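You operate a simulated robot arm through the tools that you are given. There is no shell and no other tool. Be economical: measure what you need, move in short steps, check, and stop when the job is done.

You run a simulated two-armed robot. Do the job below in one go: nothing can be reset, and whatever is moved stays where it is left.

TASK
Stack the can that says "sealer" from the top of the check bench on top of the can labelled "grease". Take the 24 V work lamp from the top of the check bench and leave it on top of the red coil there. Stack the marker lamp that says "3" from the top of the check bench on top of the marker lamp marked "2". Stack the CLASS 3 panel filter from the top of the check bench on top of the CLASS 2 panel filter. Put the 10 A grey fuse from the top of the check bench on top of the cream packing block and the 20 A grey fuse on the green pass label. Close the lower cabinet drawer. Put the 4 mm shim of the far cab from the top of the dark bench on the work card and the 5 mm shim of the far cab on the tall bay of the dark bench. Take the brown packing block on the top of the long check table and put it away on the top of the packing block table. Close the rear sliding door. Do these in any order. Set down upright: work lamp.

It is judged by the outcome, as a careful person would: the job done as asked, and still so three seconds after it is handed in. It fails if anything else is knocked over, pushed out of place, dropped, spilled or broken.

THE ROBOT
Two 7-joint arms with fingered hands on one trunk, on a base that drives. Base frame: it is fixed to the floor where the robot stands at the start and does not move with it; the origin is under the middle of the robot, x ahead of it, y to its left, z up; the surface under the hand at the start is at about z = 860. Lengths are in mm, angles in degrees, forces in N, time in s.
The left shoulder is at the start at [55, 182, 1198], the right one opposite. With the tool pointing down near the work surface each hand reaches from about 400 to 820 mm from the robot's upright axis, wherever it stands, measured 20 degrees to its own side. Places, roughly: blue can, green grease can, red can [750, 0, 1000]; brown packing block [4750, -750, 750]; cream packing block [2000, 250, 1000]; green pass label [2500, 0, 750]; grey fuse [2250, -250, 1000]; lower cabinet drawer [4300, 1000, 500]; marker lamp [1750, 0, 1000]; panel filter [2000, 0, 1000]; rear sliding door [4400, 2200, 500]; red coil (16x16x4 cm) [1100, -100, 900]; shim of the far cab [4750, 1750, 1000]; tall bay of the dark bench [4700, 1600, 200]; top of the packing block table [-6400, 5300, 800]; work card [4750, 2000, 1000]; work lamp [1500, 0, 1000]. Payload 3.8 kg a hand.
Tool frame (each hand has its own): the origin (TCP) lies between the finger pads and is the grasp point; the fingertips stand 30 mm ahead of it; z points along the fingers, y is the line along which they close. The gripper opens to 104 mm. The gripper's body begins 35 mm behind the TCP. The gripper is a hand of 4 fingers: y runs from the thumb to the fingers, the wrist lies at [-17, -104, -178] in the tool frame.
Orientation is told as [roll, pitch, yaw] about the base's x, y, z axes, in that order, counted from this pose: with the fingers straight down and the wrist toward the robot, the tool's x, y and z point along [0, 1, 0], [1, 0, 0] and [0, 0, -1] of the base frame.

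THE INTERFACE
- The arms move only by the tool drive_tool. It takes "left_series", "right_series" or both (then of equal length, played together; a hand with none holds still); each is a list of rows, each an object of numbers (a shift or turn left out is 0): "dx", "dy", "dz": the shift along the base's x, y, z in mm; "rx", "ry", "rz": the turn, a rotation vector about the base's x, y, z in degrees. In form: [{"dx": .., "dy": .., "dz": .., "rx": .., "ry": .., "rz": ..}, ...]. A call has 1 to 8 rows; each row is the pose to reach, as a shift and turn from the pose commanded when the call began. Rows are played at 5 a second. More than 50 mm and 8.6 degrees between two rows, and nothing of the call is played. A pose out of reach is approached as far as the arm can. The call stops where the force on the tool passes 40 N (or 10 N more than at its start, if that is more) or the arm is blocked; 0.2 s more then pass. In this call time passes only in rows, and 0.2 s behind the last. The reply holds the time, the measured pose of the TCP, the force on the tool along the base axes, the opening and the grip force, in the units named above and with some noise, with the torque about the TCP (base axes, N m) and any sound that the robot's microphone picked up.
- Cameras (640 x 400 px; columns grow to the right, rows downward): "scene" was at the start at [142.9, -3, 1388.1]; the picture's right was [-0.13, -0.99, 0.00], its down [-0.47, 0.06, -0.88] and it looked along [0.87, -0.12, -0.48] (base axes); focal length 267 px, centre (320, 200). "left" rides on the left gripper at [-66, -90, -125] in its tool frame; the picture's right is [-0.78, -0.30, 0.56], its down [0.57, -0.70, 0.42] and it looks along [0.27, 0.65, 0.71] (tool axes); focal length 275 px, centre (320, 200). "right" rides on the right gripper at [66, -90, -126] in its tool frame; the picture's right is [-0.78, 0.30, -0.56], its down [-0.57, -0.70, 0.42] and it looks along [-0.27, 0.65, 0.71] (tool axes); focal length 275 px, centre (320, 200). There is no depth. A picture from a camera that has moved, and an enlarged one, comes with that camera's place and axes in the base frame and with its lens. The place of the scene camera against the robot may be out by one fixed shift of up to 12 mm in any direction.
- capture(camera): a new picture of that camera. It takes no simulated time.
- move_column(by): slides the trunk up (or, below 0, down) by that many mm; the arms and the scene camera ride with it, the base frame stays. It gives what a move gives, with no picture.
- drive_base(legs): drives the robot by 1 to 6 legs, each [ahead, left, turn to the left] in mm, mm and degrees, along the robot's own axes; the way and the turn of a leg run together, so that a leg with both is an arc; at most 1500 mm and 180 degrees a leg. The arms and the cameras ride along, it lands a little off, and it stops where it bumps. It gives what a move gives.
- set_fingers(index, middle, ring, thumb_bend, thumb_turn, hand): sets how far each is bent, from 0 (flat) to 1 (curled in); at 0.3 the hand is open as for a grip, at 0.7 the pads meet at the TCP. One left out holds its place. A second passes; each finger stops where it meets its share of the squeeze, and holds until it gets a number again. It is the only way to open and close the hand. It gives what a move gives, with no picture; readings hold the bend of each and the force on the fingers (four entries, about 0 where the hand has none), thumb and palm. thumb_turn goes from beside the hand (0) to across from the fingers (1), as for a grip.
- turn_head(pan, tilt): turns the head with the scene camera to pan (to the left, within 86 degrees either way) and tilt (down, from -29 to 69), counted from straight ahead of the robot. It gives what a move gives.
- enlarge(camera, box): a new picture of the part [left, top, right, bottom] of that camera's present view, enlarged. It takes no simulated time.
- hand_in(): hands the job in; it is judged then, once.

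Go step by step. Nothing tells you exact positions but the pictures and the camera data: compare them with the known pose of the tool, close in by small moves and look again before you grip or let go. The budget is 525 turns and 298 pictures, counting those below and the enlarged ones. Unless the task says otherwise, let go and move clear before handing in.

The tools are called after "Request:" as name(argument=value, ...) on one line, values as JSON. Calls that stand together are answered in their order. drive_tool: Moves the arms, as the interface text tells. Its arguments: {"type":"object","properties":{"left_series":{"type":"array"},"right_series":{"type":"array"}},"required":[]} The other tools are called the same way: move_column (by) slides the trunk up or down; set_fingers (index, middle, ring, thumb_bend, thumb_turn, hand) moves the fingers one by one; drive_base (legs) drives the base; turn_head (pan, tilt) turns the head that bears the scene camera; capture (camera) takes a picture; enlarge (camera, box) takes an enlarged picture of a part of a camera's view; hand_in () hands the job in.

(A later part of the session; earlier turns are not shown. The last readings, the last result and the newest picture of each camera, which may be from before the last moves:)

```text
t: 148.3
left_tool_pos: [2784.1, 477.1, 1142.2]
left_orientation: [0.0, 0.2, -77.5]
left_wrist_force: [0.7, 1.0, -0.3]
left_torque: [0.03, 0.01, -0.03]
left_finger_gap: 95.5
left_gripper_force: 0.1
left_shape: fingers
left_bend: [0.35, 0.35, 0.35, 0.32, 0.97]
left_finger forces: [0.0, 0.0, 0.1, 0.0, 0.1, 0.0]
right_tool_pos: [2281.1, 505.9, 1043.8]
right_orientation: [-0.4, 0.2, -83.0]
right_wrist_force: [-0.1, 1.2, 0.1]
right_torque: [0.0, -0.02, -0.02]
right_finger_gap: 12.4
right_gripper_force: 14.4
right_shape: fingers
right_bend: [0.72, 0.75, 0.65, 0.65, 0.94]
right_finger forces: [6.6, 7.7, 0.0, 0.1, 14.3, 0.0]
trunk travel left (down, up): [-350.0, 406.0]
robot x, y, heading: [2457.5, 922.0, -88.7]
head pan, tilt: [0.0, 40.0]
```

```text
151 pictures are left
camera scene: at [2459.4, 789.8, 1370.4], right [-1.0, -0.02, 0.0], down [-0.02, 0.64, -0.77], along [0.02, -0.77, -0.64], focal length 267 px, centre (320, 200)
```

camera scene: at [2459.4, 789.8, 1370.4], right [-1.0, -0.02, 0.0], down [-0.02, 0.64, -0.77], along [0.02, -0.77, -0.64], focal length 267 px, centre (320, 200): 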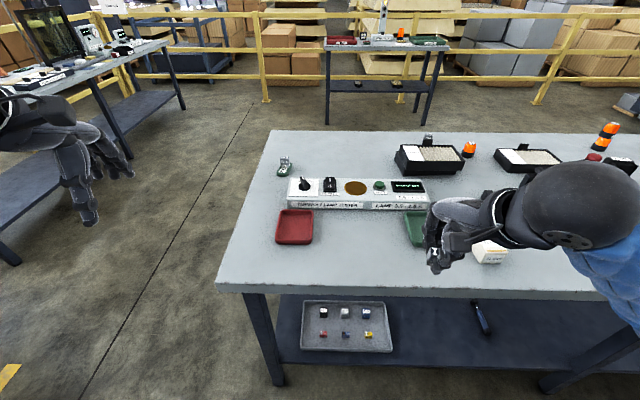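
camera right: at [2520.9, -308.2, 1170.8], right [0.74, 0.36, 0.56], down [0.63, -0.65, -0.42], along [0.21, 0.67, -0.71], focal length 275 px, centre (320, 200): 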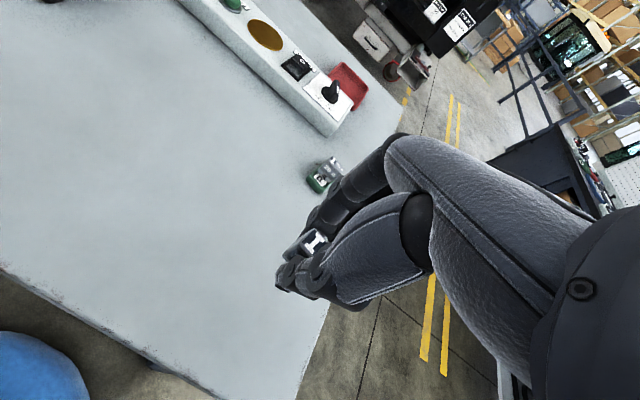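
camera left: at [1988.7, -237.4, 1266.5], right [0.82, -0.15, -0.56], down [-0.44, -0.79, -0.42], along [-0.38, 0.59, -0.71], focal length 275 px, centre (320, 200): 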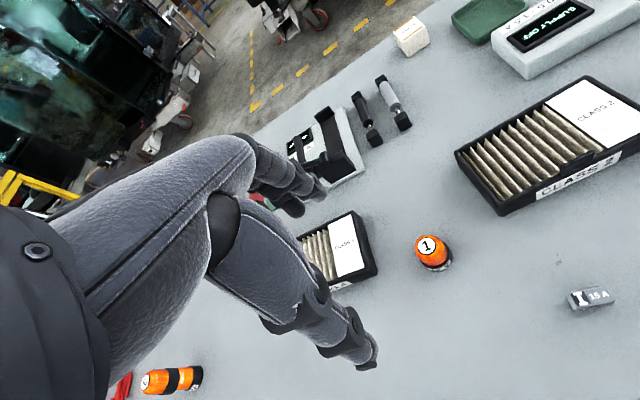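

The cream block is near (2087, 375). I drive 195 mm sideways and look with the hand camera.

Request:
drive_base(legs=[[0, -195, 0]])

Request:
capture(camera="right")

Request:
enlarge(camera="scene", box=[380, 180, 580, 320])

```text
t: 149.9
left_tool_pos: [2588.3, 471.5, 1141.8]
left_orientation: [0.1, 0.1, -77.7]
left_wrist_force: [-1.0, -0.1, 0.2]
left_torque: [0.0, -0.02, -0.04]
left_finger_gap: 95.5
left_gripper_force: 0.1
left_shape: fingers
left_bend: [0.35, 0.35, 0.35, 0.32, 0.97]
left_finger forces: [0.0, 0.1, 0.0, 0.1, 0.0, 0.0]
right_tool_pos: [2086.3, 502.6, 1044.6]
right_orientation: [-0.5, 0.2, -83.2]
right_wrist_force: [0.3, -0.2, 0.2]
right_torque: [-0.01, -0.04, 0.01]
right_finger_gap: 12.4
right_gripper_force: 14.3
right_shape: fingers
right_bend: [0.72, 0.75, 0.65, 0.65, 0.94]
right_finger forces: [6.6, 7.7, 0.0, 0.1, 14.4, 0.0]
trunk travel left (down, up): [-350.0, 406.0]
robot x, y, heading: [2263.4, 916.1, -88.7]
head pan, tilt: [0.0, 40.0]
```

```text
150 pictures are left
camera right: at [2139.5, 598.9, 1170.2], right [-0.73, -0.39, 0.56], down [-0.65, 0.63, -0.42], along [-0.19, -0.67, -0.71], focal length 275 px, centre (320, 200)
```

right: 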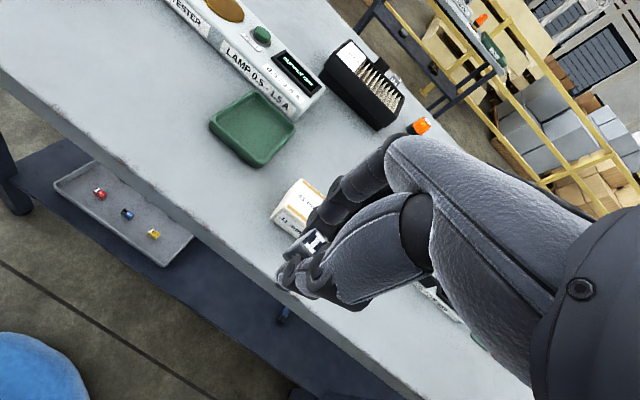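

```text
2.86 times, centred on (480, 250) of scene
camera zoom: at [2263.8, 785.3, 1370.3], right [-1.0, -0.02, 0.0], down [-0.01, 0.64, -0.77], along [0.02, -0.77, -0.64], focal length 764 px, centre (-137, 57)
```

zoom: 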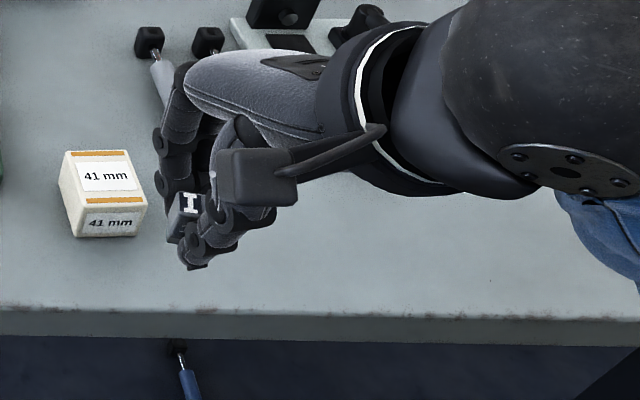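

Request:
enlarge(camera="right", box=[240, 150, 360, 300])

```text
2.67 times, centred on (300, 225) of right
camera zoom: at [2139.5, 598.9, 1170.2], right [-0.73, -0.39, 0.56], down [-0.65, 0.63, -0.42], along [-0.19, -0.67, -0.71], focal length 734 px, centre (373, 133)
```

zoom: 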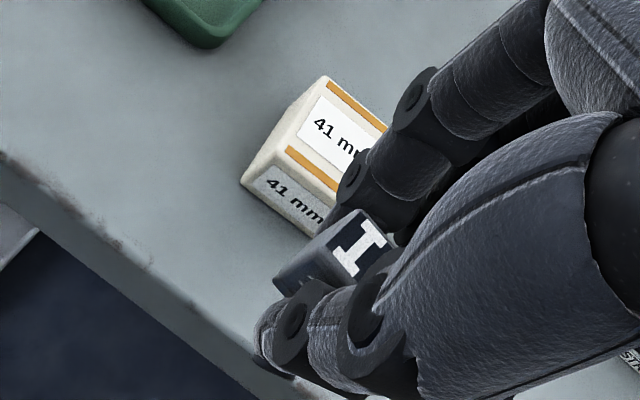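

Block top spans x 2054–2106, y ≈ 342–398 at z ≈ 902. I bring the fuse over its centre.

Request:
drive_tool(right_series=[{"dx": -3, "dy": -45}, {"dx": -6, "dy": -90}, {"dx": -6, "dy": -131}, {"dx": -6, "dy": -131, "dz": -45}, {"dx": -6, "dy": -131, "dz": -88}])

Request:
enlarge(camera="right", box=[230, 190, 350, 310])

Request:
enlarge(camera="scene", box=[380, 180, 480, 270])

```text
t: 151.1
left_tool_pos: [2589.8, 472.4, 1141.5]
left_orientation: [0.0, 0.1, -77.7]
left_wrist_force: [0.9, -1.0, -0.5]
left_torque: [-0.03, 0.0, -0.03]
left_finger_gap: 95.4
left_gripper_force: 0.1
left_shape: fingers
left_bend: [0.35, 0.35, 0.35, 0.32, 0.97]
left_finger forces: [0.1, 0.0, 0.0, 0.0, 0.0, 0.1]
right_tool_pos: [2081.9, 370.4, 954.6]
right_orientation: [-0.3, 0.1, -83.1]
right_wrist_force: [0.3, -0.5, -1.0]
right_torque: [-0.01, 0.02, 0.01]
right_finger_gap: 12.3
right_gripper_force: 14.6
right_shape: fingers
right_bend: [0.72, 0.76, 0.65, 0.65, 0.94]
right_finger forces: [6.8, 8.0, 0.1, 0.0, 14.8, 0.0]
trunk travel left (down, up): [-350.0, 406.0]
robot x, y, heading: [2264.2, 916.9, -88.5]
head pan, tilt: [0.0, 40.0]
```

```text
3.33 times, centred on (290, 250) of right
camera zoom: at [2136.1, 466.5, 1079.7], right [-0.73, -0.39, 0.56], down [-0.66, 0.63, -0.42], along [-0.19, -0.67, -0.71], focal length 918 px, centre (420, 33)
```

zoom: 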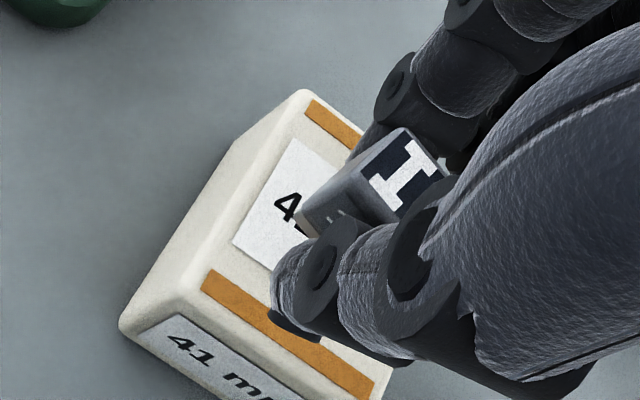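

```text
4.44 times, centred on (430, 225) of scene
camera zoom: at [2265.5, 784.9, 1370.2], right [-1.0, -0.02, 0.0], down [-0.01, 0.64, -0.77], along [0.02, -0.77, -0.64], focal length 1188 px, centre (-169, 89)
```

zoom: 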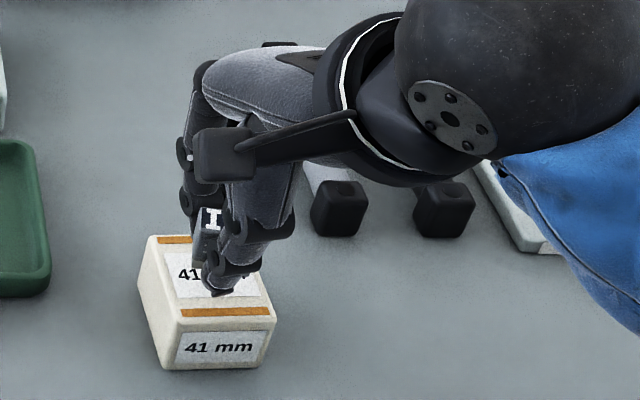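

Over the centre. Lower to contact.

Request:
drive_tool(right_series=[{"dz": -10}, {"dz": -15}, {"dz": -18}, {"dz": -20}, {"dz": -22}])

Request:
enlarge(camera="right", box=[230, 190, 350, 310])

```text
t: 152.3
left_tool_pos: [2589.1, 471.5, 1141.8]
left_orientation: [-0.1, 0.1, -77.7]
left_wrist_force: [-0.5, 0.1, 0.0]
left_torque: [-0.01, -0.01, 0.0]
left_finger_gap: 95.5
left_gripper_force: 0.1
left_shape: fingers
left_bend: [0.35, 0.35, 0.35, 0.32, 0.97]
left_finger forces: [0.0, 0.0, 0.1, 0.0, 0.0, 0.1]
right_tool_pos: [2080.6, 371.6, 933.3]
right_orientation: [-0.4, 0.3, -83.2]
right_wrist_force: [0.8, -0.5, 0.1]
right_torque: [-0.04, -0.02, -0.02]
right_finger_gap: 12.5
right_gripper_force: 14.5
right_shape: fingers
right_bend: [0.72, 0.76, 0.65, 0.65, 0.94]
right_finger forces: [6.9, 8.0, 0.1, 0.0, 14.8, 0.0]
trunk travel left (down, up): [-350.0, 406.0]
robot x, y, heading: [2261.9, 914.8, -88.8]
head pan, tilt: [0.0, 40.0]
```

```text
3.33 times, centred on (290, 250) of right
camera zoom: at [2134.8, 468.0, 1059.7], right [-0.73, -0.39, 0.56], down [-0.66, 0.63, -0.42], along [-0.19, -0.67, -0.71], focal length 918 px, centre (420, 33)
```

zoom: 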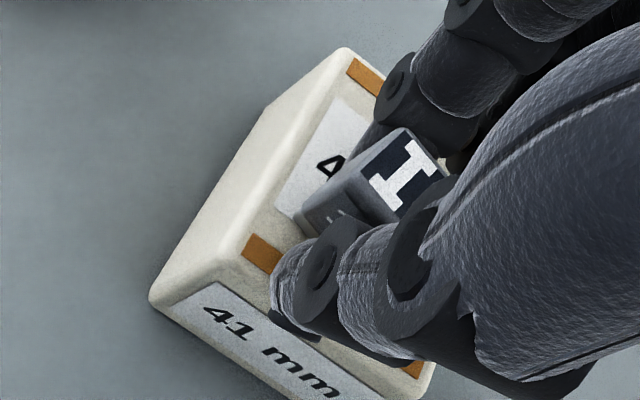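

Request:
drive_tool(right_series=[{"dy": -3, "dz": -1}, {"dy": -3, "dz": -3}, {"dy": -3, "dz": -5}, {"dy": -3, "dz": -7}])

```text
t: 153.3
left_tool_pos: [2589.9, 475.2, 1143.9]
left_orientation: [-0.1, -0.1, -77.7]
left_wrist_force: [-0.1, 0.0, 0.5]
left_torque: [0.02, 0.02, 0.02]
left_finger_gap: 95.6
left_gripper_force: 0.0
left_shape: fingers
left_bend: [0.35, 0.35, 0.35, 0.32, 0.97]
left_finger forces: [0.1, 0.0, 0.0, 0.1, 0.0, 0.1]
right_tool_pos: [2080.9, 369.4, 933.7]
right_orientation: [-0.5, -0.6, -83.2]
right_wrist_force: [-2.6, 2.3, 35.4]
right_torque: [0.92, -0.07, 0.07]
right_finger_gap: 12.5
right_gripper_force: 32.7
right_shape: fingers
right_bend: [0.72, 0.76, 0.65, 0.67, 0.94]
right_finger forces: [6.4, 8.7, 0.0, 0.1, 49.2, 0.1]
trunk travel left (down, up): [-350.0, 406.0]
robot x, y, heading: [2264.5, 914.2, -88.7]
head pan, tilt: [0.0, 40.0]
```

Firm contact; I back off 6 mm to relieve, then release.

Request:
drive_tool(right_series=[{"dz": 3}, {"dz": 6}])

Request:
enlarge(camera="right", box=[230, 190, 350, 310])

```text
t: 153.9
left_tool_pos: [2589.8, 472.5, 1141.9]
left_orientation: [0.0, 0.0, -77.7]
left_wrist_force: [-0.3, 0.4, -0.9]
left_torque: [-0.04, 0.02, 0.0]
left_finger_gap: 95.5
left_gripper_force: 0.0
left_shape: fingers
left_bend: [0.35, 0.35, 0.35, 0.32, 0.97]
left_finger forces: [0.1, 0.0, 0.1, 0.0, 0.0, 0.0]
right_tool_pos: [2081.5, 369.8, 933.5]
right_orientation: [-0.5, 0.2, -83.2]
right_wrist_force: [-0.9, -1.7, 16.6]
right_torque: [0.32, -0.08, 0.01]
right_finger_gap: 12.3
right_gripper_force: 24.1
right_shape: fingers
right_bend: [0.72, 0.76, 0.65, 0.67, 0.94]
right_finger forces: [8.1, 8.8, 0.0, 0.0, 31.0, 0.0]
trunk travel left (down, up): [-350.0, 406.0]
robot x, y, heading: [2263.0, 917.8, -88.8]
head pan, tilt: [0.0, 40.0]
```

```text
3.33 times, centred on (290, 250) of right
camera zoom: at [2135.5, 465.3, 1058.7], right [-0.73, -0.39, 0.56], down [-0.66, 0.63, -0.42], along [-0.19, -0.67, -0.71], focal length 918 px, centre (420, 33)
```

zoom: 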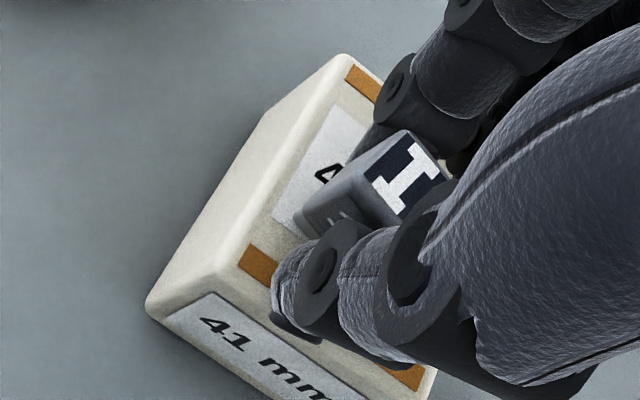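

Request:
drive_tool(right_series=[{"dz": 2}])

Request:
set_fingers(hand="right", index=0.66, middle=0.68, ring=0.6, thumb_bend=0.63)

Request:
enlarge(camera="right", box=[230, 190, 350, 310])

```text
t: 154.3
left_tool_pos: [2589.9, 472.0, 1140.6]
left_orientation: [0.0, 0.1, -77.8]
left_wrist_force: [1.0, -0.6, -0.7]
left_torque: [0.0, -0.02, -0.02]
left_finger_gap: 95.8
left_gripper_force: 0.1
left_shape: fingers
left_bend: [0.35, 0.35, 0.35, 0.32, 0.97]
left_finger forces: [0.1, 0.0, 0.1, 0.0, 0.0, 0.0]
right_tool_pos: [2079.5, 370.4, 932.2]
right_orientation: [-0.4, 0.6, -83.3]
right_wrist_force: [0.6, -1.1, 3.6]
right_torque: [0.04, -0.01, 0.0]
right_finger_gap: 12.3
right_gripper_force: 17.6
right_shape: fingers
right_bend: [0.72, 0.76, 0.65, 0.67, 0.94]
right_finger forces: [8.0, 7.8, 0.1, 0.1, 18.5, 0.0]
trunk travel left (down, up): [-350.0, 406.0]
robot x, y, heading: [2265.5, 917.4, -88.9]
head pan, tilt: [0.0, 40.0]
```

```text
t: 155.3
left_tool_pos: [2589.8, 472.0, 1142.2]
left_orientation: [0.0, 0.1, -77.7]
left_wrist_force: [-0.7, 0.2, -0.6]
left_torque: [-0.03, -0.01, 0.01]
left_finger_gap: 95.5
left_gripper_force: 0.0
left_shape: fingers
left_bend: [0.35, 0.35, 0.35, 0.32, 0.97]
left_finger forces: [0.1, 0.1, 0.0, 0.0, 0.0, 0.0]
right_tool_pos: [2080.9, 370.2, 935.7]
right_orientation: [-0.4, 0.1, -83.3]
right_wrist_force: [0.7, 0.8, 0.1]
right_torque: [-0.02, -0.02, 0.02]
right_finger_gap: 17.3
right_gripper_force: 0.9
right_shape: fingers
right_bend: [0.66, 0.68, 0.6, 0.62, 0.97]
right_finger forces: [0.4, 0.1, 0.1, 0.0, 0.3, 0.0]
trunk travel left (down, up): [-350.0, 406.0]
robot x, y, heading: [2265.1, 916.2, -88.9]
head pan, tilt: [0.0, 40.0]
```

```text
3.33 times, centred on (290, 250) of right
camera zoom: at [2135.4, 465.0, 1060.9], right [-0.73, -0.39, 0.56], down [-0.66, 0.63, -0.42], along [-0.19, -0.67, -0.71], focal length 918 px, centre (420, 33)
```

zoom: 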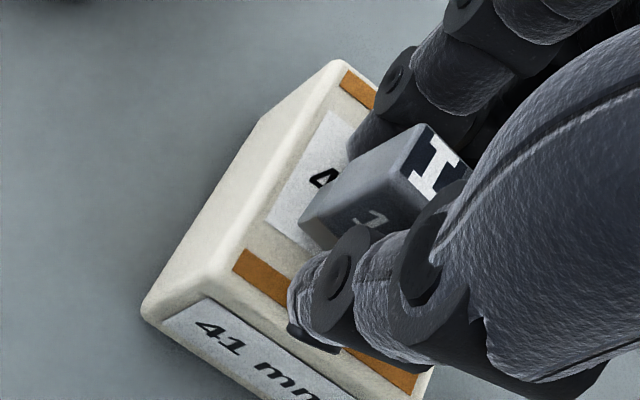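

Request:
drive_tool(right_series=[{"dz": 3}, {"dz": 6}])

Request:
set_fingers(hand="right", index=0.6, middle=0.6, ring=0.55, thumb_bend=0.55)

Request:
drive_tool(right_series=[{"dz": 15}, {"dz": 40}, {"dz": 85}, {"dz": 130}])

Request:
enlarge(camera="scene", box=[380, 180, 480, 270])

```text
t: 155.9
left_tool_pos: [2589.6, 472.0, 1141.2]
left_orientation: [0.0, 0.1, -77.7]
left_wrist_force: [0.0, 0.3, -0.4]
left_torque: [0.04, 0.0, -0.02]
left_finger_gap: 95.7
left_gripper_force: 0.0
left_shape: fingers
left_bend: [0.35, 0.35, 0.35, 0.32, 0.97]
left_finger forces: [0.1, 0.0, 0.0, 0.0, 0.0, 0.0]
right_tool_pos: [2080.6, 369.0, 941.7]
right_orientation: [-0.4, 0.1, -83.2]
right_wrist_force: [0.2, 0.0, -0.2]
right_torque: [0.0, -0.01, -0.02]
right_finger_gap: 17.5
right_gripper_force: 0.0
right_shape: fingers
right_bend: [0.66, 0.68, 0.6, 0.62, 0.97]
right_finger forces: [0.3, 0.1, 0.1, 0.1, 0.3, 0.0]
trunk travel left (down, up): [-350.0, 406.0]
robot x, y, heading: [2264.0, 915.0, -88.9]
head pan, tilt: [0.0, 40.0]
```

```text
t: 156.9
left_tool_pos: [2589.5, 472.6, 1141.6]
left_orientation: [-0.1, 0.0, -77.8]
left_wrist_force: [-0.4, -0.1, -0.1]
left_torque: [0.0, 0.03, -0.01]
left_finger_gap: 95.3
left_gripper_force: 0.1
left_shape: fingers
left_bend: [0.35, 0.35, 0.35, 0.32, 0.97]
left_finger forces: [0.0, 0.1, 0.1, 0.0, 0.0, 0.0]
right_tool_pos: [2081.5, 369.0, 941.7]
right_orientation: [-0.3, 0.2, -83.1]
right_wrist_force: [0.2, 0.5, 0.4]
right_torque: [0.04, 0.0, -0.02]
right_finger_gap: 33.8
right_gripper_force: 0.1
right_shape: fingers
right_bend: [0.6, 0.6, 0.55, 0.55, 0.97]
right_finger forces: [0.0, 0.1, 0.0, 0.0, 0.0, 0.0]
trunk travel left (down, up): [-350.0, 406.0]
robot x, y, heading: [2264.3, 917.6, -88.6]
head pan, tilt: [0.0, 40.0]
```

```text
t: 157.9
left_tool_pos: [2589.0, 471.0, 1141.2]
left_orientation: [0.0, 0.1, -77.7]
left_wrist_force: [1.3, 0.3, -0.3]
left_torque: [-0.01, 0.0, 0.02]
left_finger_gap: 95.4
left_gripper_force: 0.1
left_shape: fingers
left_bend: [0.35, 0.35, 0.35, 0.32, 0.97]
left_finger forces: [0.0, 0.1, 0.0, 0.0, 0.0, 0.0]
right_tool_pos: [2081.8, 372.6, 1074.3]
right_orientation: [-0.5, 0.1, -83.1]
right_wrist_force: [0.5, 0.9, -0.3]
right_torque: [0.01, 0.03, 0.0]
right_finger_gap: 34.0
right_gripper_force: 0.0
right_shape: fingers
right_bend: [0.6, 0.6, 0.55, 0.55, 0.97]
right_finger forces: [0.1, 0.1, 0.1, 0.0, 0.0, 0.1]
trunk travel left (down, up): [-350.0, 406.0]
robot x, y, heading: [2262.2, 915.8, -88.8]
head pan, tilt: [0.0, 40.0]
```

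```text
4.44 times, centred on (430, 225) of scene
camera zoom: at [2265.7, 785.5, 1370.3], right [-1.0, -0.02, 0.0], down [-0.01, 0.64, -0.77], along [0.02, -0.77, -0.64], focal length 1188 px, centre (-169, 89)
```

zoom: 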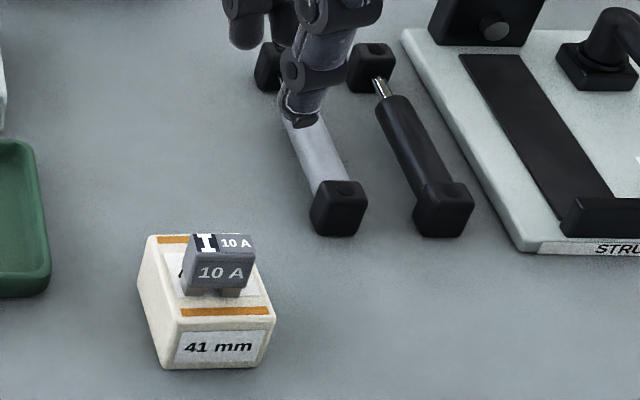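

The 10 A fuse is on the cream block. Now I back off, turn and drive toward the dark bench.

Request:
drive_base(legs=[[-300, 0, 0], [0, 0, 90], [1100, 0, 0]])

Request:
turn_head(pan=0, tilt=25)

Request:
capture(camera="scene")

```text
t: 169.0
left_tool_pos: [3826.1, 1506.1, 1142.2]
left_orientation: [0.1, 0.1, 9.8]
left_wrist_force: [0.2, 0.2, -0.1]
left_torque: [-0.01, 0.01, -0.03]
left_finger_gap: 95.6
left_gripper_force: 0.1
left_shape: fingers
left_bend: [0.35, 0.35, 0.35, 0.32, 0.97]
left_finger forces: [0.1, 0.0, 0.0, 0.0, 0.1, 0.1]
right_tool_pos: [3902.9, 994.9, 1074.7]
right_orientation: [-0.4, 0.2, 4.3]
right_wrist_force: [-0.6, -0.8, -0.2]
right_torque: [0.01, 0.03, 0.01]
right_finger_gap: 33.6
right_gripper_force: 0.0
right_shape: fingers
right_bend: [0.6, 0.6, 0.55, 0.55, 0.97]
right_finger forces: [0.0, 0.0, 0.0, 0.0, 0.0, 0.0]
trunk travel left (down, up): [-350.0, 406.0]
robot x, y, heading: [3365.2, 1206.4, -1.4]
head pan, tilt: [0.0, 40.0]
```

```text
t: 169.8
left_tool_pos: [3825.2, 1506.7, 1142.0]
left_orientation: [0.0, 0.1, 9.9]
left_wrist_force: [0.7, -0.2, -0.1]
left_torque: [-0.03, -0.01, 0.0]
left_finger_gap: 95.7
left_gripper_force: 0.0
left_shape: fingers
left_bend: [0.35, 0.35, 0.35, 0.32, 0.97]
left_finger forces: [0.0, 0.0, 0.0, 0.1, 0.0, 0.0]
right_tool_pos: [3904.3, 994.5, 1072.8]
right_orientation: [-0.4, 0.2, 4.3]
right_wrist_force: [0.0, 0.0, -0.3]
right_torque: [-0.03, 0.01, -0.01]
right_finger_gap: 33.8
right_gripper_force: 0.1
right_shape: fingers
right_bend: [0.6, 0.6, 0.55, 0.55, 0.97]
right_finger forces: [0.1, 0.1, 0.0, 0.0, 0.0, 0.0]
trunk travel left (down, up): [-350.0, 406.0]
robot x, y, heading: [3368.2, 1203.9, -1.5]
head pan, tilt: [0.0, 25.0]
```

```text
141 pictures are left
camera scene: at [3512.0, 1207.1, 1393.6], right [-0.02, -1.0, 0.0], down [-0.42, 0.01, -0.91], along [0.91, -0.02, -0.42], focal length 267 px, centre (320, 200)
```

scene: 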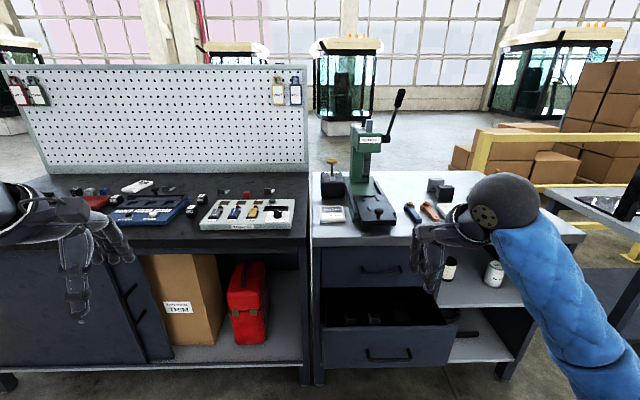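

I see the dark bench with the open bay, the open lower drawer, and items on top. I zoom in to find the shims and work card.

Request:
enlarge(camera="scene", box=[60, 160, 320, 260])

Request:
enlarge(camera="scene", box=[0, 230, 460, 400])

```text
2.46 times, centred on (190, 210) of scene
camera zoom: at [3512.0, 1207.1, 1393.6], right [-0.02, -1.0, 0.0], down [-0.42, 0.01, -0.91], along [0.91, -0.02, -0.42], focal length 658 px, centre (640, 175)
```

zoom: 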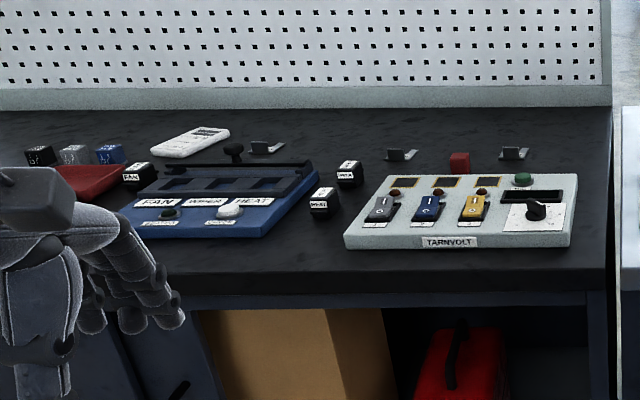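

```text
1.39 times, centred on (230, 315) of scene
camera zoom: at [3512.0, 1207.1, 1393.6], right [-0.02, -1.0, 0.0], down [-0.42, 0.01, -0.91], along [0.91, -0.02, -0.42], focal length 372 px, centre (445, 40)
```

zoom: 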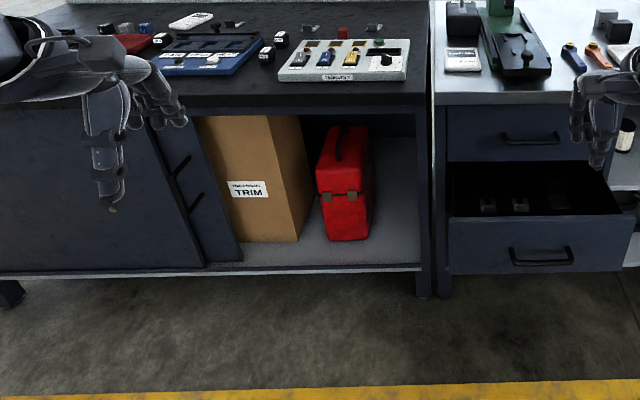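

Request:
drive_base(legs=[[0, 500, 0], [350, 0, 0]])

Request:
turn_head(pan=0, tilt=30)

Request:
capture(camera="scene")

Request:
enlarge(camera="scene", box=[220, 130, 480, 260])

```text
t: 174.6
left_tool_pos: [4195.5, 1995.2, 1141.3]
left_orientation: [0.0, 0.2, 9.2]
left_wrist_force: [0.5, 1.5, -0.7]
left_torque: [0.0, -0.01, 0.04]
left_finger_gap: 95.8
left_gripper_force: 0.1
left_shape: fingers
left_bend: [0.35, 0.35, 0.35, 0.32, 0.97]
left_finger forces: [0.0, 0.1, 0.0, 0.1, 0.1, 0.0]
right_tool_pos: [4268.2, 1482.2, 1072.7]
right_orientation: [-0.4, 0.2, 3.8]
right_wrist_force: [0.1, -0.5, -0.3]
right_torque: [0.0, 0.02, 0.0]
right_finger_gap: 33.8
right_gripper_force: 0.0
right_shape: fingers
right_bend: [0.6, 0.6, 0.55, 0.55, 0.97]
right_finger forces: [0.0, 0.0, 0.1, 0.0, 0.0, 0.0]
trunk travel left (down, up): [-350.0, 406.0]
robot x, y, heading: [3736.2, 1689.5, -2.1]
head pan, tilt: [0.0, 25.0]
```

```text
t: 175.2
left_tool_pos: [4194.0, 1994.9, 1142.2]
left_orientation: [0.0, -0.1, 9.2]
left_wrist_force: [-0.7, 0.0, 0.2]
left_torque: [0.02, 0.01, -0.03]
left_finger_gap: 95.2
left_gripper_force: 0.0
left_shape: fingers
left_bend: [0.35, 0.35, 0.35, 0.32, 0.97]
left_finger forces: [0.1, 0.0, 0.0, 0.0, 0.1, 0.1]
right_tool_pos: [4267.4, 1482.4, 1074.1]
right_orientation: [-0.5, 0.1, 3.8]
right_wrist_force: [-0.6, 1.2, -0.4]
right_torque: [0.01, 0.01, -0.02]
right_finger_gap: 34.0
right_gripper_force: 0.0
right_shape: fingers
right_bend: [0.6, 0.6, 0.55, 0.55, 0.97]
right_finger forces: [0.1, 0.0, 0.1, 0.0, 0.0, 0.1]
trunk travel left (down, up): [-350.0, 406.0]
robot x, y, heading: [3732.5, 1694.4, -1.6]
head pan, tilt: [0.0, 30.0]
```

```text
138 pictures are left
camera scene: at [3876.5, 1698.0, 1385.7], right [-0.03, -1.0, 0.0], down [-0.5, 0.02, -0.87], along [0.87, -0.03, -0.5], focal length 267 px, centre (320, 200)
```

scene: 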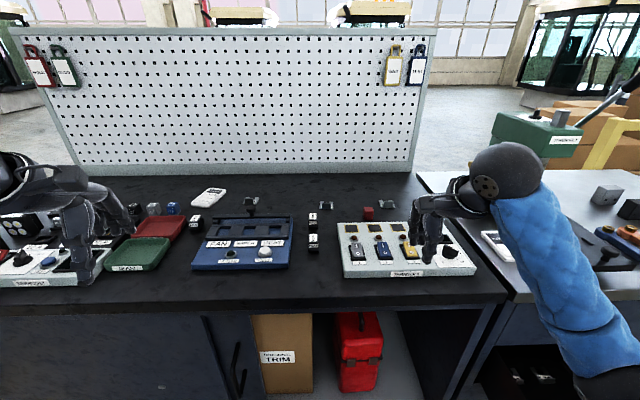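

```text
2.46 times, centred on (350, 195) of scene
camera zoom: at [3876.5, 1698.0, 1385.7], right [-0.03, -1.0, 0.0], down [-0.5, 0.02, -0.87], along [0.87, -0.03, -0.5], focal length 658 px, centre (246, 212)
```

zoom: 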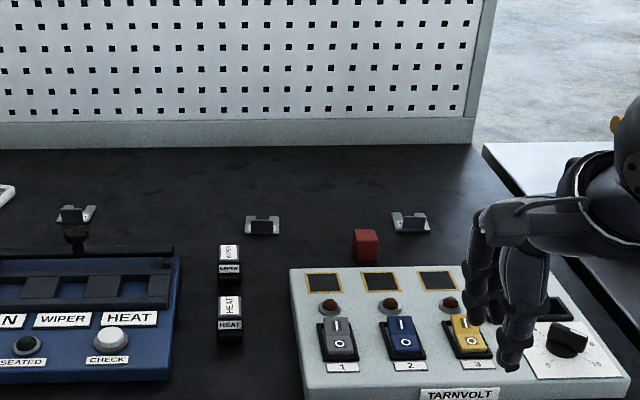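

Request:
enlarge(camera="scene", box=[180, 180, 280, 240])

Request:
enlarge(camera="scene", box=[300, 180, 420, 240])

```text
6.40 times, centred on (230, 210) of scene
camera zoom: at [3876.5, 1698.0, 1385.7], right [-0.03, -1.0, 0.0], down [-0.5, 0.02, -0.87], along [0.87, -0.03, -0.5], focal length 1710 px, centre (896, 136)
```

zoom: 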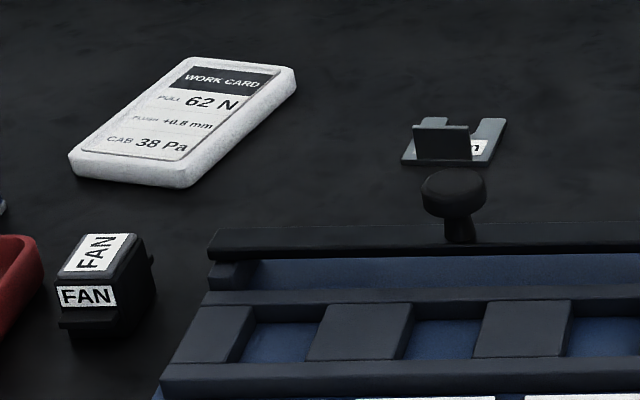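

```text
5.33 times, centred on (360, 210) of scene
camera zoom: at [3876.5, 1698.0, 1385.7], right [-0.03, -1.0, 0.0], down [-0.5, 0.02, -0.87], along [0.87, -0.03, -0.5], focal length 1425 px, centre (107, 147)
```

zoom: 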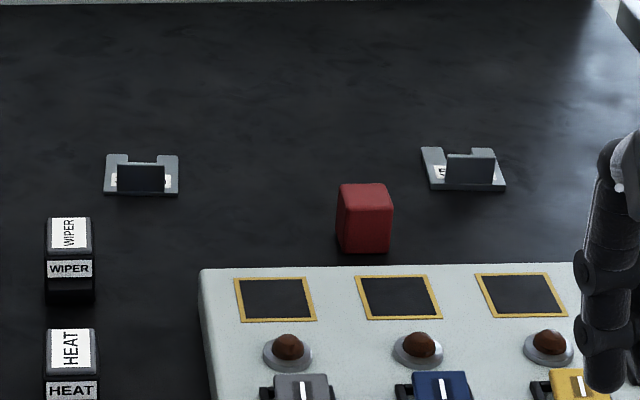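

The three U-shims have a black tab to pinch; their labels need a closer look from above. I drive nearer.

Request:
drive_base(legs=[[190, 0, 1.7]])

Request:
turn_head(pan=0, tilt=50)

Request:
capture(camera="scene")

Request:
capture(camera="right")

Request:
capture(camera="left")

```text
t: 176.8
left_tool_pos: [4381.0, 2004.1, 1141.7]
left_orientation: [0.0, 0.1, 10.9]
left_wrist_force: [0.9, -0.3, -0.8]
left_torque: [-0.01, 0.03, -0.02]
left_finger_gap: 95.8
left_gripper_force: 0.0
left_shape: fingers
left_bend: [0.35, 0.35, 0.35, 0.32, 0.97]
left_finger forces: [0.0, 0.0, 0.0, 0.0, 0.0, 0.1]
right_tool_pos: [4468.6, 1494.7, 1072.2]
right_orientation: [-0.5, 0.2, 5.5]
right_wrist_force: [0.3, 0.5, -0.6]
right_torque: [0.02, 0.0, 0.02]
right_finger_gap: 33.7
right_gripper_force: 0.1
right_shape: fingers
right_bend: [0.6, 0.6, 0.55, 0.55, 0.97]
right_finger forces: [0.0, 0.1, 0.0, 0.1, 0.0, 0.0]
trunk travel left (down, up): [-350.0, 406.0]
robot x, y, heading: [3928.4, 1689.8, -0.1]
head pan, tilt: [0.0, 30.0]
```

```text
t: 177.7
left_tool_pos: [4379.8, 2005.8, 1142.8]
left_orientation: [0.0, 0.1, 10.9]
left_wrist_force: [0.2, -0.7, -0.1]
left_torque: [-0.01, 0.01, 0.01]
left_finger_gap: 95.7
left_gripper_force: 0.1
left_shape: fingers
left_bend: [0.35, 0.35, 0.35, 0.32, 0.97]
left_finger forces: [0.0, 0.1, 0.0, 0.0, 0.0, 0.0]
right_tool_pos: [4467.1, 1494.0, 1073.6]
right_orientation: [-0.5, 0.2, 5.5]
right_wrist_force: [0.2, -0.5, -0.5]
right_torque: [-0.01, 0.0, -0.01]
right_finger_gap: 33.8
right_gripper_force: 0.0
right_shape: fingers
right_bend: [0.6, 0.6, 0.55, 0.55, 0.97]
right_finger forces: [0.1, 0.1, 0.0, 0.0, 0.0, 0.0]
trunk travel left (down, up): [-350.0, 406.0]
robot x, y, heading: [3924.8, 1689.8, -0.2]
head pan, tilt: [0.0, 50.0]
```

```text
134 pictures are left
camera scene: at [4057.2, 1698.8, 1356.2], right [0.0, -1.0, 0.0], down [-0.77, 0.0, -0.64], along [0.64, 0.0, -0.77], focal length 267 px, centre (320, 200)
```

scene: 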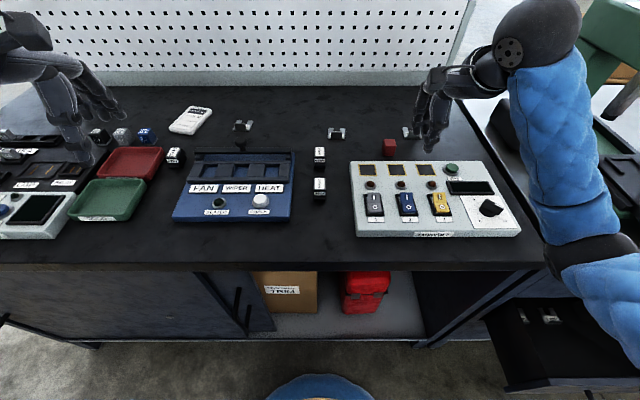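

```text
133 pictures are left
camera right: at [4370.7, 1551.5, 1198.8], right [0.37, -0.74, 0.56], down [-0.64, -0.64, -0.42], along [0.67, -0.21, -0.71], focal length 275 px, centre (320, 200)
```

right: 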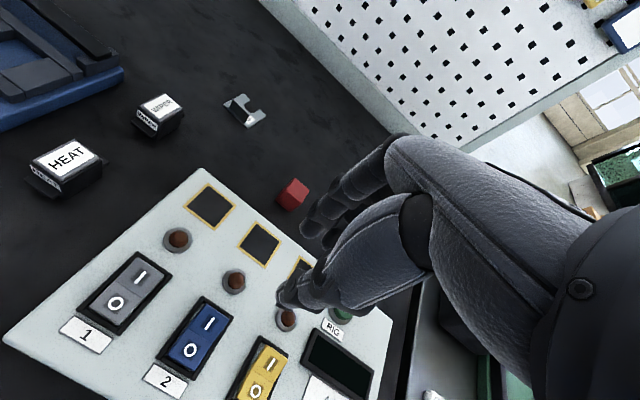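

```text
132 pictures are left
camera left: at [4304.8, 1923.0, 1266.3], right [-0.15, -0.82, -0.56], down [-0.8, 0.43, -0.42], along [0.59, 0.38, -0.71], focal length 275 px, centre (320, 200)
```

left: 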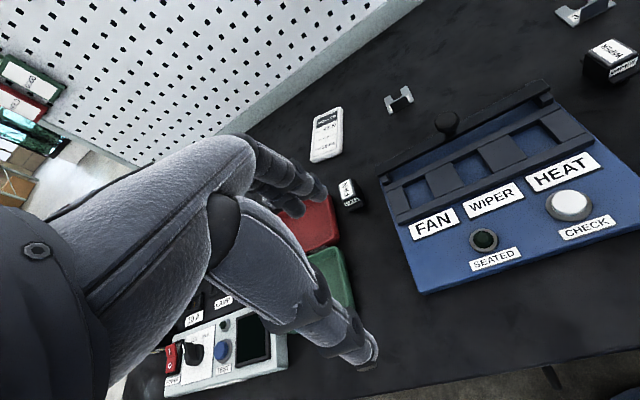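

Request:
enlarge(camera="right", box=[200, 80, 290, 140])

Request:
enlarge(camera="left", box=[370, 70, 440, 130])

```text
6.67 times, centred on (245, 110) of right
camera zoom: at [4370.7, 1551.5, 1198.8], right [0.37, -0.74, 0.56], down [-0.64, -0.64, -0.42], along [0.67, -0.21, -0.71], focal length 1835 px, centre (820, 800)
```

zoom: 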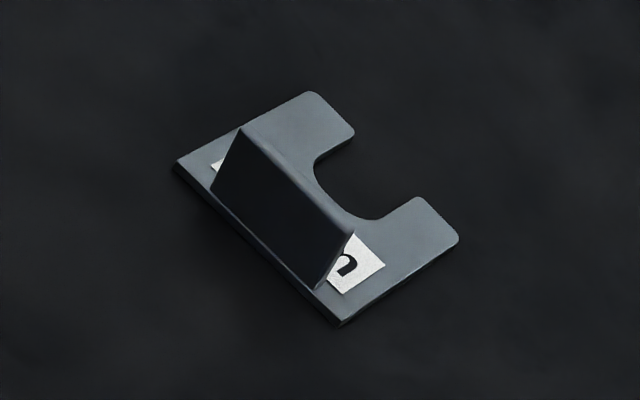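

```text
6.67 times, centred on (405, 100) of left
camera zoom: at [4304.8, 1923.0, 1266.3], right [-0.15, -0.82, -0.56], down [-0.8, 0.43, -0.42], along [0.59, 0.38, -0.71], focal length 1835 px, centre (-247, 867)
```

zoom: 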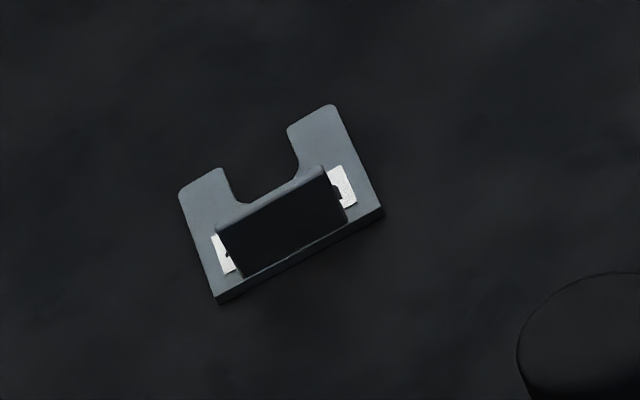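

The labels hide behind the tabs. I drive 45 mm closer and raise the trunk to look down over them.

Request:
drive_base(legs=[[45, 0, 0]])

Request:
move_column(by=400)

Request:
turn_head(pan=0, tilt=55)

Request:
capture(camera="scene")

```text
t: 178.6
left_tool_pos: [4428.7, 2003.6, 1141.1]
left_orientation: [0.1, 0.2, 10.8]
left_wrist_force: [0.3, 1.0, -0.8]
left_torque: [0.0, 0.01, 0.0]
left_finger_gap: 95.8
left_gripper_force: 0.1
left_shape: fingers
left_bend: [0.35, 0.35, 0.35, 0.32, 0.97]
left_finger forces: [0.1, 0.0, 0.1, 0.0, 0.1, 0.0]
right_tool_pos: [4514.8, 1494.2, 1072.4]
right_orientation: [-0.4, 0.3, 5.4]
right_wrist_force: [1.0, 0.2, -0.1]
right_torque: [-0.01, 0.03, -0.01]
right_finger_gap: 33.8
right_gripper_force: 0.0
right_shape: fingers
right_bend: [0.6, 0.6, 0.55, 0.55, 0.97]
right_finger forces: [0.0, 0.0, 0.1, 0.0, 0.1, 0.1]
trunk travel left (down, up): [-350.0, 406.0]
robot x, y, heading: [3975.8, 1691.7, -0.1]
head pan, tilt: [0.0, 50.0]
```

```text
t: 182.4
left_tool_pos: [4425.8, 2003.2, 1542.6]
left_orientation: [0.0, 0.1, 10.9]
left_wrist_force: [0.0, -0.6, -0.7]
left_torque: [0.0, -0.04, -0.02]
left_finger_gap: 95.5
left_gripper_force: 0.1
left_shape: fingers
left_bend: [0.35, 0.35, 0.35, 0.32, 0.97]
left_finger forces: [0.0, 0.0, 0.0, 0.0, 0.0, 0.0]
right_tool_pos: [4513.4, 1493.6, 1473.4]
right_orientation: [-0.4, 0.3, 5.3]
right_wrist_force: [1.1, 0.1, 0.8]
right_torque: [-0.01, 0.01, -0.04]
right_finger_gap: 33.8
right_gripper_force: 0.1
right_shape: fingers
right_bend: [0.6, 0.6, 0.55, 0.55, 0.97]
right_finger forces: [0.0, 0.0, 0.0, 0.0, 0.0, 0.1]
trunk travel left (down, up): [-750.0, 6.0]
robot x, y, heading: [3972.9, 1693.5, -0.2]
head pan, tilt: [0.0, 50.0]
```

```text
t: 183.1
left_tool_pos: [4424.8, 2003.2, 1543.4]
left_orientation: [0.0, 0.1, 10.9]
left_wrist_force: [-0.4, 1.5, 0.5]
left_torque: [0.02, 0.02, -0.03]
left_finger_gap: 95.7
left_gripper_force: 0.1
left_shape: fingers
left_bend: [0.35, 0.35, 0.35, 0.32, 0.97]
left_finger forces: [0.1, 0.0, 0.1, 0.1, 0.0, 0.1]
right_tool_pos: [4512.9, 1494.2, 1473.3]
right_orientation: [-0.4, 0.2, 5.5]
right_wrist_force: [-0.1, -0.8, -0.6]
right_torque: [0.0, -0.04, 0.0]
right_finger_gap: 33.5
right_gripper_force: 0.1
right_shape: fingers
right_bend: [0.6, 0.6, 0.55, 0.55, 0.97]
right_finger forces: [0.1, 0.0, 0.0, 0.0, 0.1, 0.0]
trunk travel left (down, up): [-750.0, 6.0]
robot x, y, heading: [3970.4, 1691.4, 0.0]
head pan, tilt: [0.0, 55.0]
```

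```text
129 pictures are left
camera scene: at [4053.1, 1698.9, 1751.0], right [0.0, -1.0, 0.0], down [-0.82, 0.0, -0.57], along [0.57, 0.0, -0.82], focal length 267 px, centre (320, 200)
```

scene: 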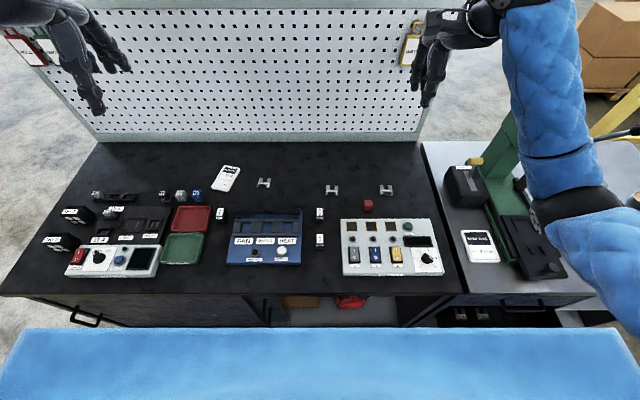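

Request:
enlarge(camera="scene", box=[250, 170, 290, 195])

Request:
enlarge(camera="scene", box=[315, 175, 355, 200])

Request:
enlarge(camera="scene", box=[365, 175, 405, 200])

```text
16.00 times, centred on (270, 182) of scene
camera zoom: at [4053.1, 1698.9, 1751.0], right [0.0, -1.0, 0.0], down [-0.82, 0.0, -0.57], along [0.57, 0.0, -0.82], focal length 4276 px, centre (1120, 480)
```

zoom: 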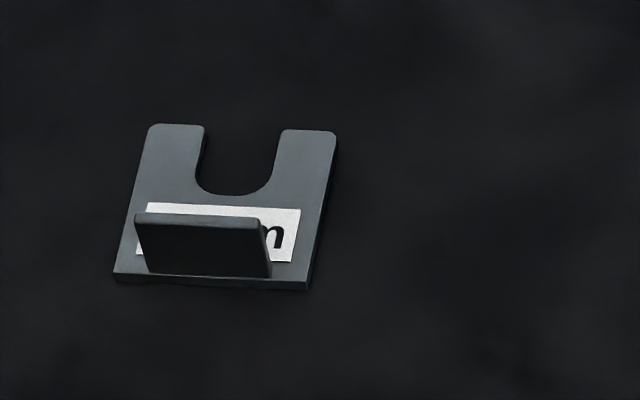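

```text
16.00 times, centred on (335, 188) of scene
camera zoom: at [4053.1, 1698.9, 1751.0], right [0.0, -1.0, 0.0], down [-0.82, 0.0, -0.57], along [0.57, 0.0, -0.82], focal length 4276 px, centre (80, 400)
```

zoom: 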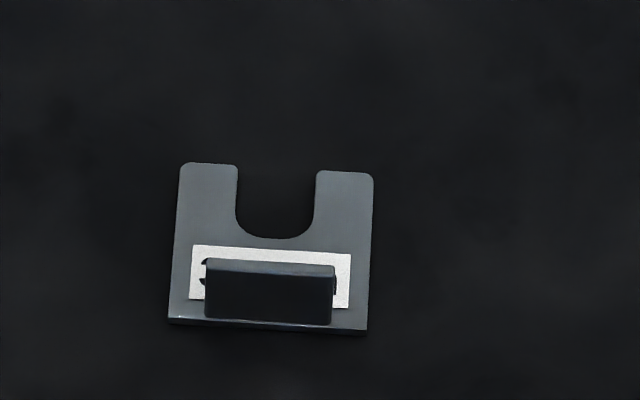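

```text
16.00 times, centred on (385, 188) of scene
camera zoom: at [4053.1, 1698.9, 1751.0], right [0.0, -1.0, 0.0], down [-0.82, 0.0, -0.57], along [0.57, 0.0, -0.82], focal length 4276 px, centre (-720, 400)
```

zoom: 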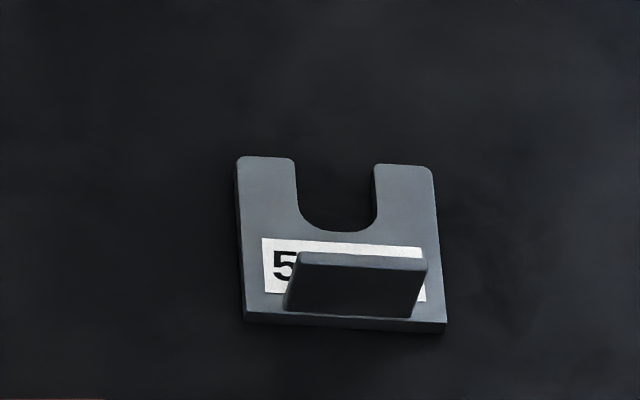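

The right shim is 5 mm; the left looks like 4 mm and the middle 3 mm. I verify the left one with the left-hand camera.

Request:
capture(camera="left")

Request:
capture(camera="right")

```text
125 pictures are left
camera left: at [4350.6, 1923.0, 1666.3], right [-0.14, -0.82, -0.56], down [-0.8, 0.43, -0.42], along [0.59, 0.38, -0.71], focal length 275 px, centre (320, 200)
```

left: 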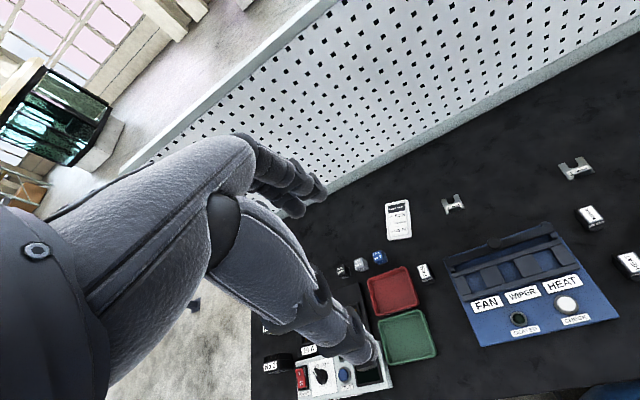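

```text
124 pictures are left
camera right: at [4416.6, 1551.5, 1598.8], right [0.37, -0.74, 0.56], down [-0.64, -0.64, -0.42], along [0.67, -0.21, -0.71], focal length 275 px, centre (320, 200)
```

right: 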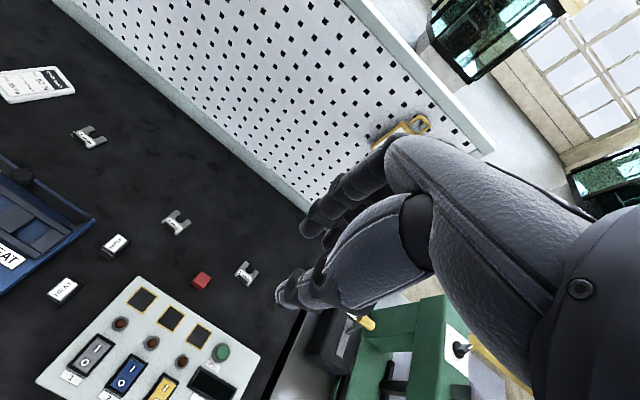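

Request:
enlarge(camera="left", box=[435, 185, 475, 220])

Request:
enlarge(camera="left", box=[555, 150, 600, 185])

Request:
enlarge(camera="right", box=[65, 115, 115, 155])

```text
11.43 times, centred on (455, 202) of left
camera zoom: at [4350.6, 1923.0, 1666.3], right [-0.14, -0.82, -0.56], down [-0.8, 0.43, -0.42], along [0.59, 0.38, -0.71], focal length 3146 px, centre (-1223, 171)
```

zoom: 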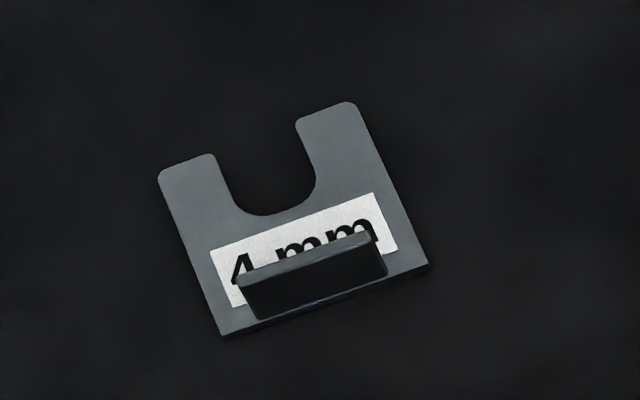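

```text
11.43 times, centred on (578, 168) of left
camera zoom: at [4350.6, 1923.0, 1666.3], right [-0.14, -0.82, -0.56], down [-0.8, 0.43, -0.42], along [0.59, 0.38, -0.71], focal length 3146 px, centre (-2623, 571)
```

zoom: 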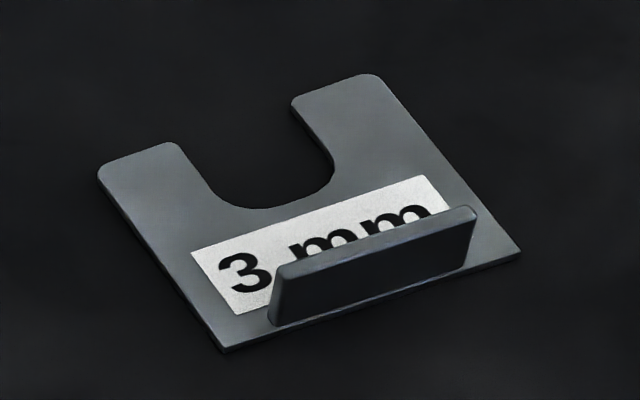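

```text
10.00 times, centred on (90, 135) of right
camera zoom: at [4416.6, 1551.5, 1598.8], right [0.37, -0.74, 0.56], down [-0.64, -0.64, -0.42], along [0.67, -0.21, -0.71], focal length 2753 px, centre (2620, 850)
```

zoom: 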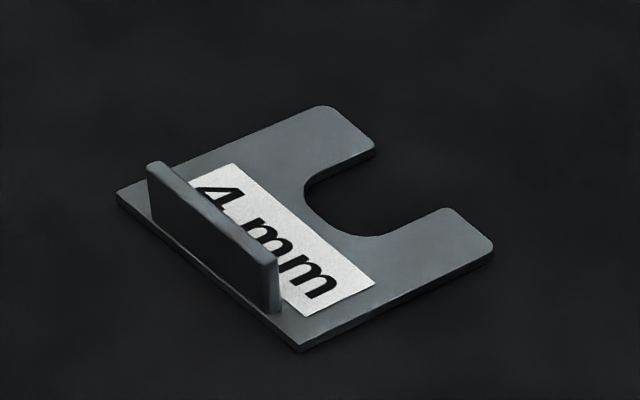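

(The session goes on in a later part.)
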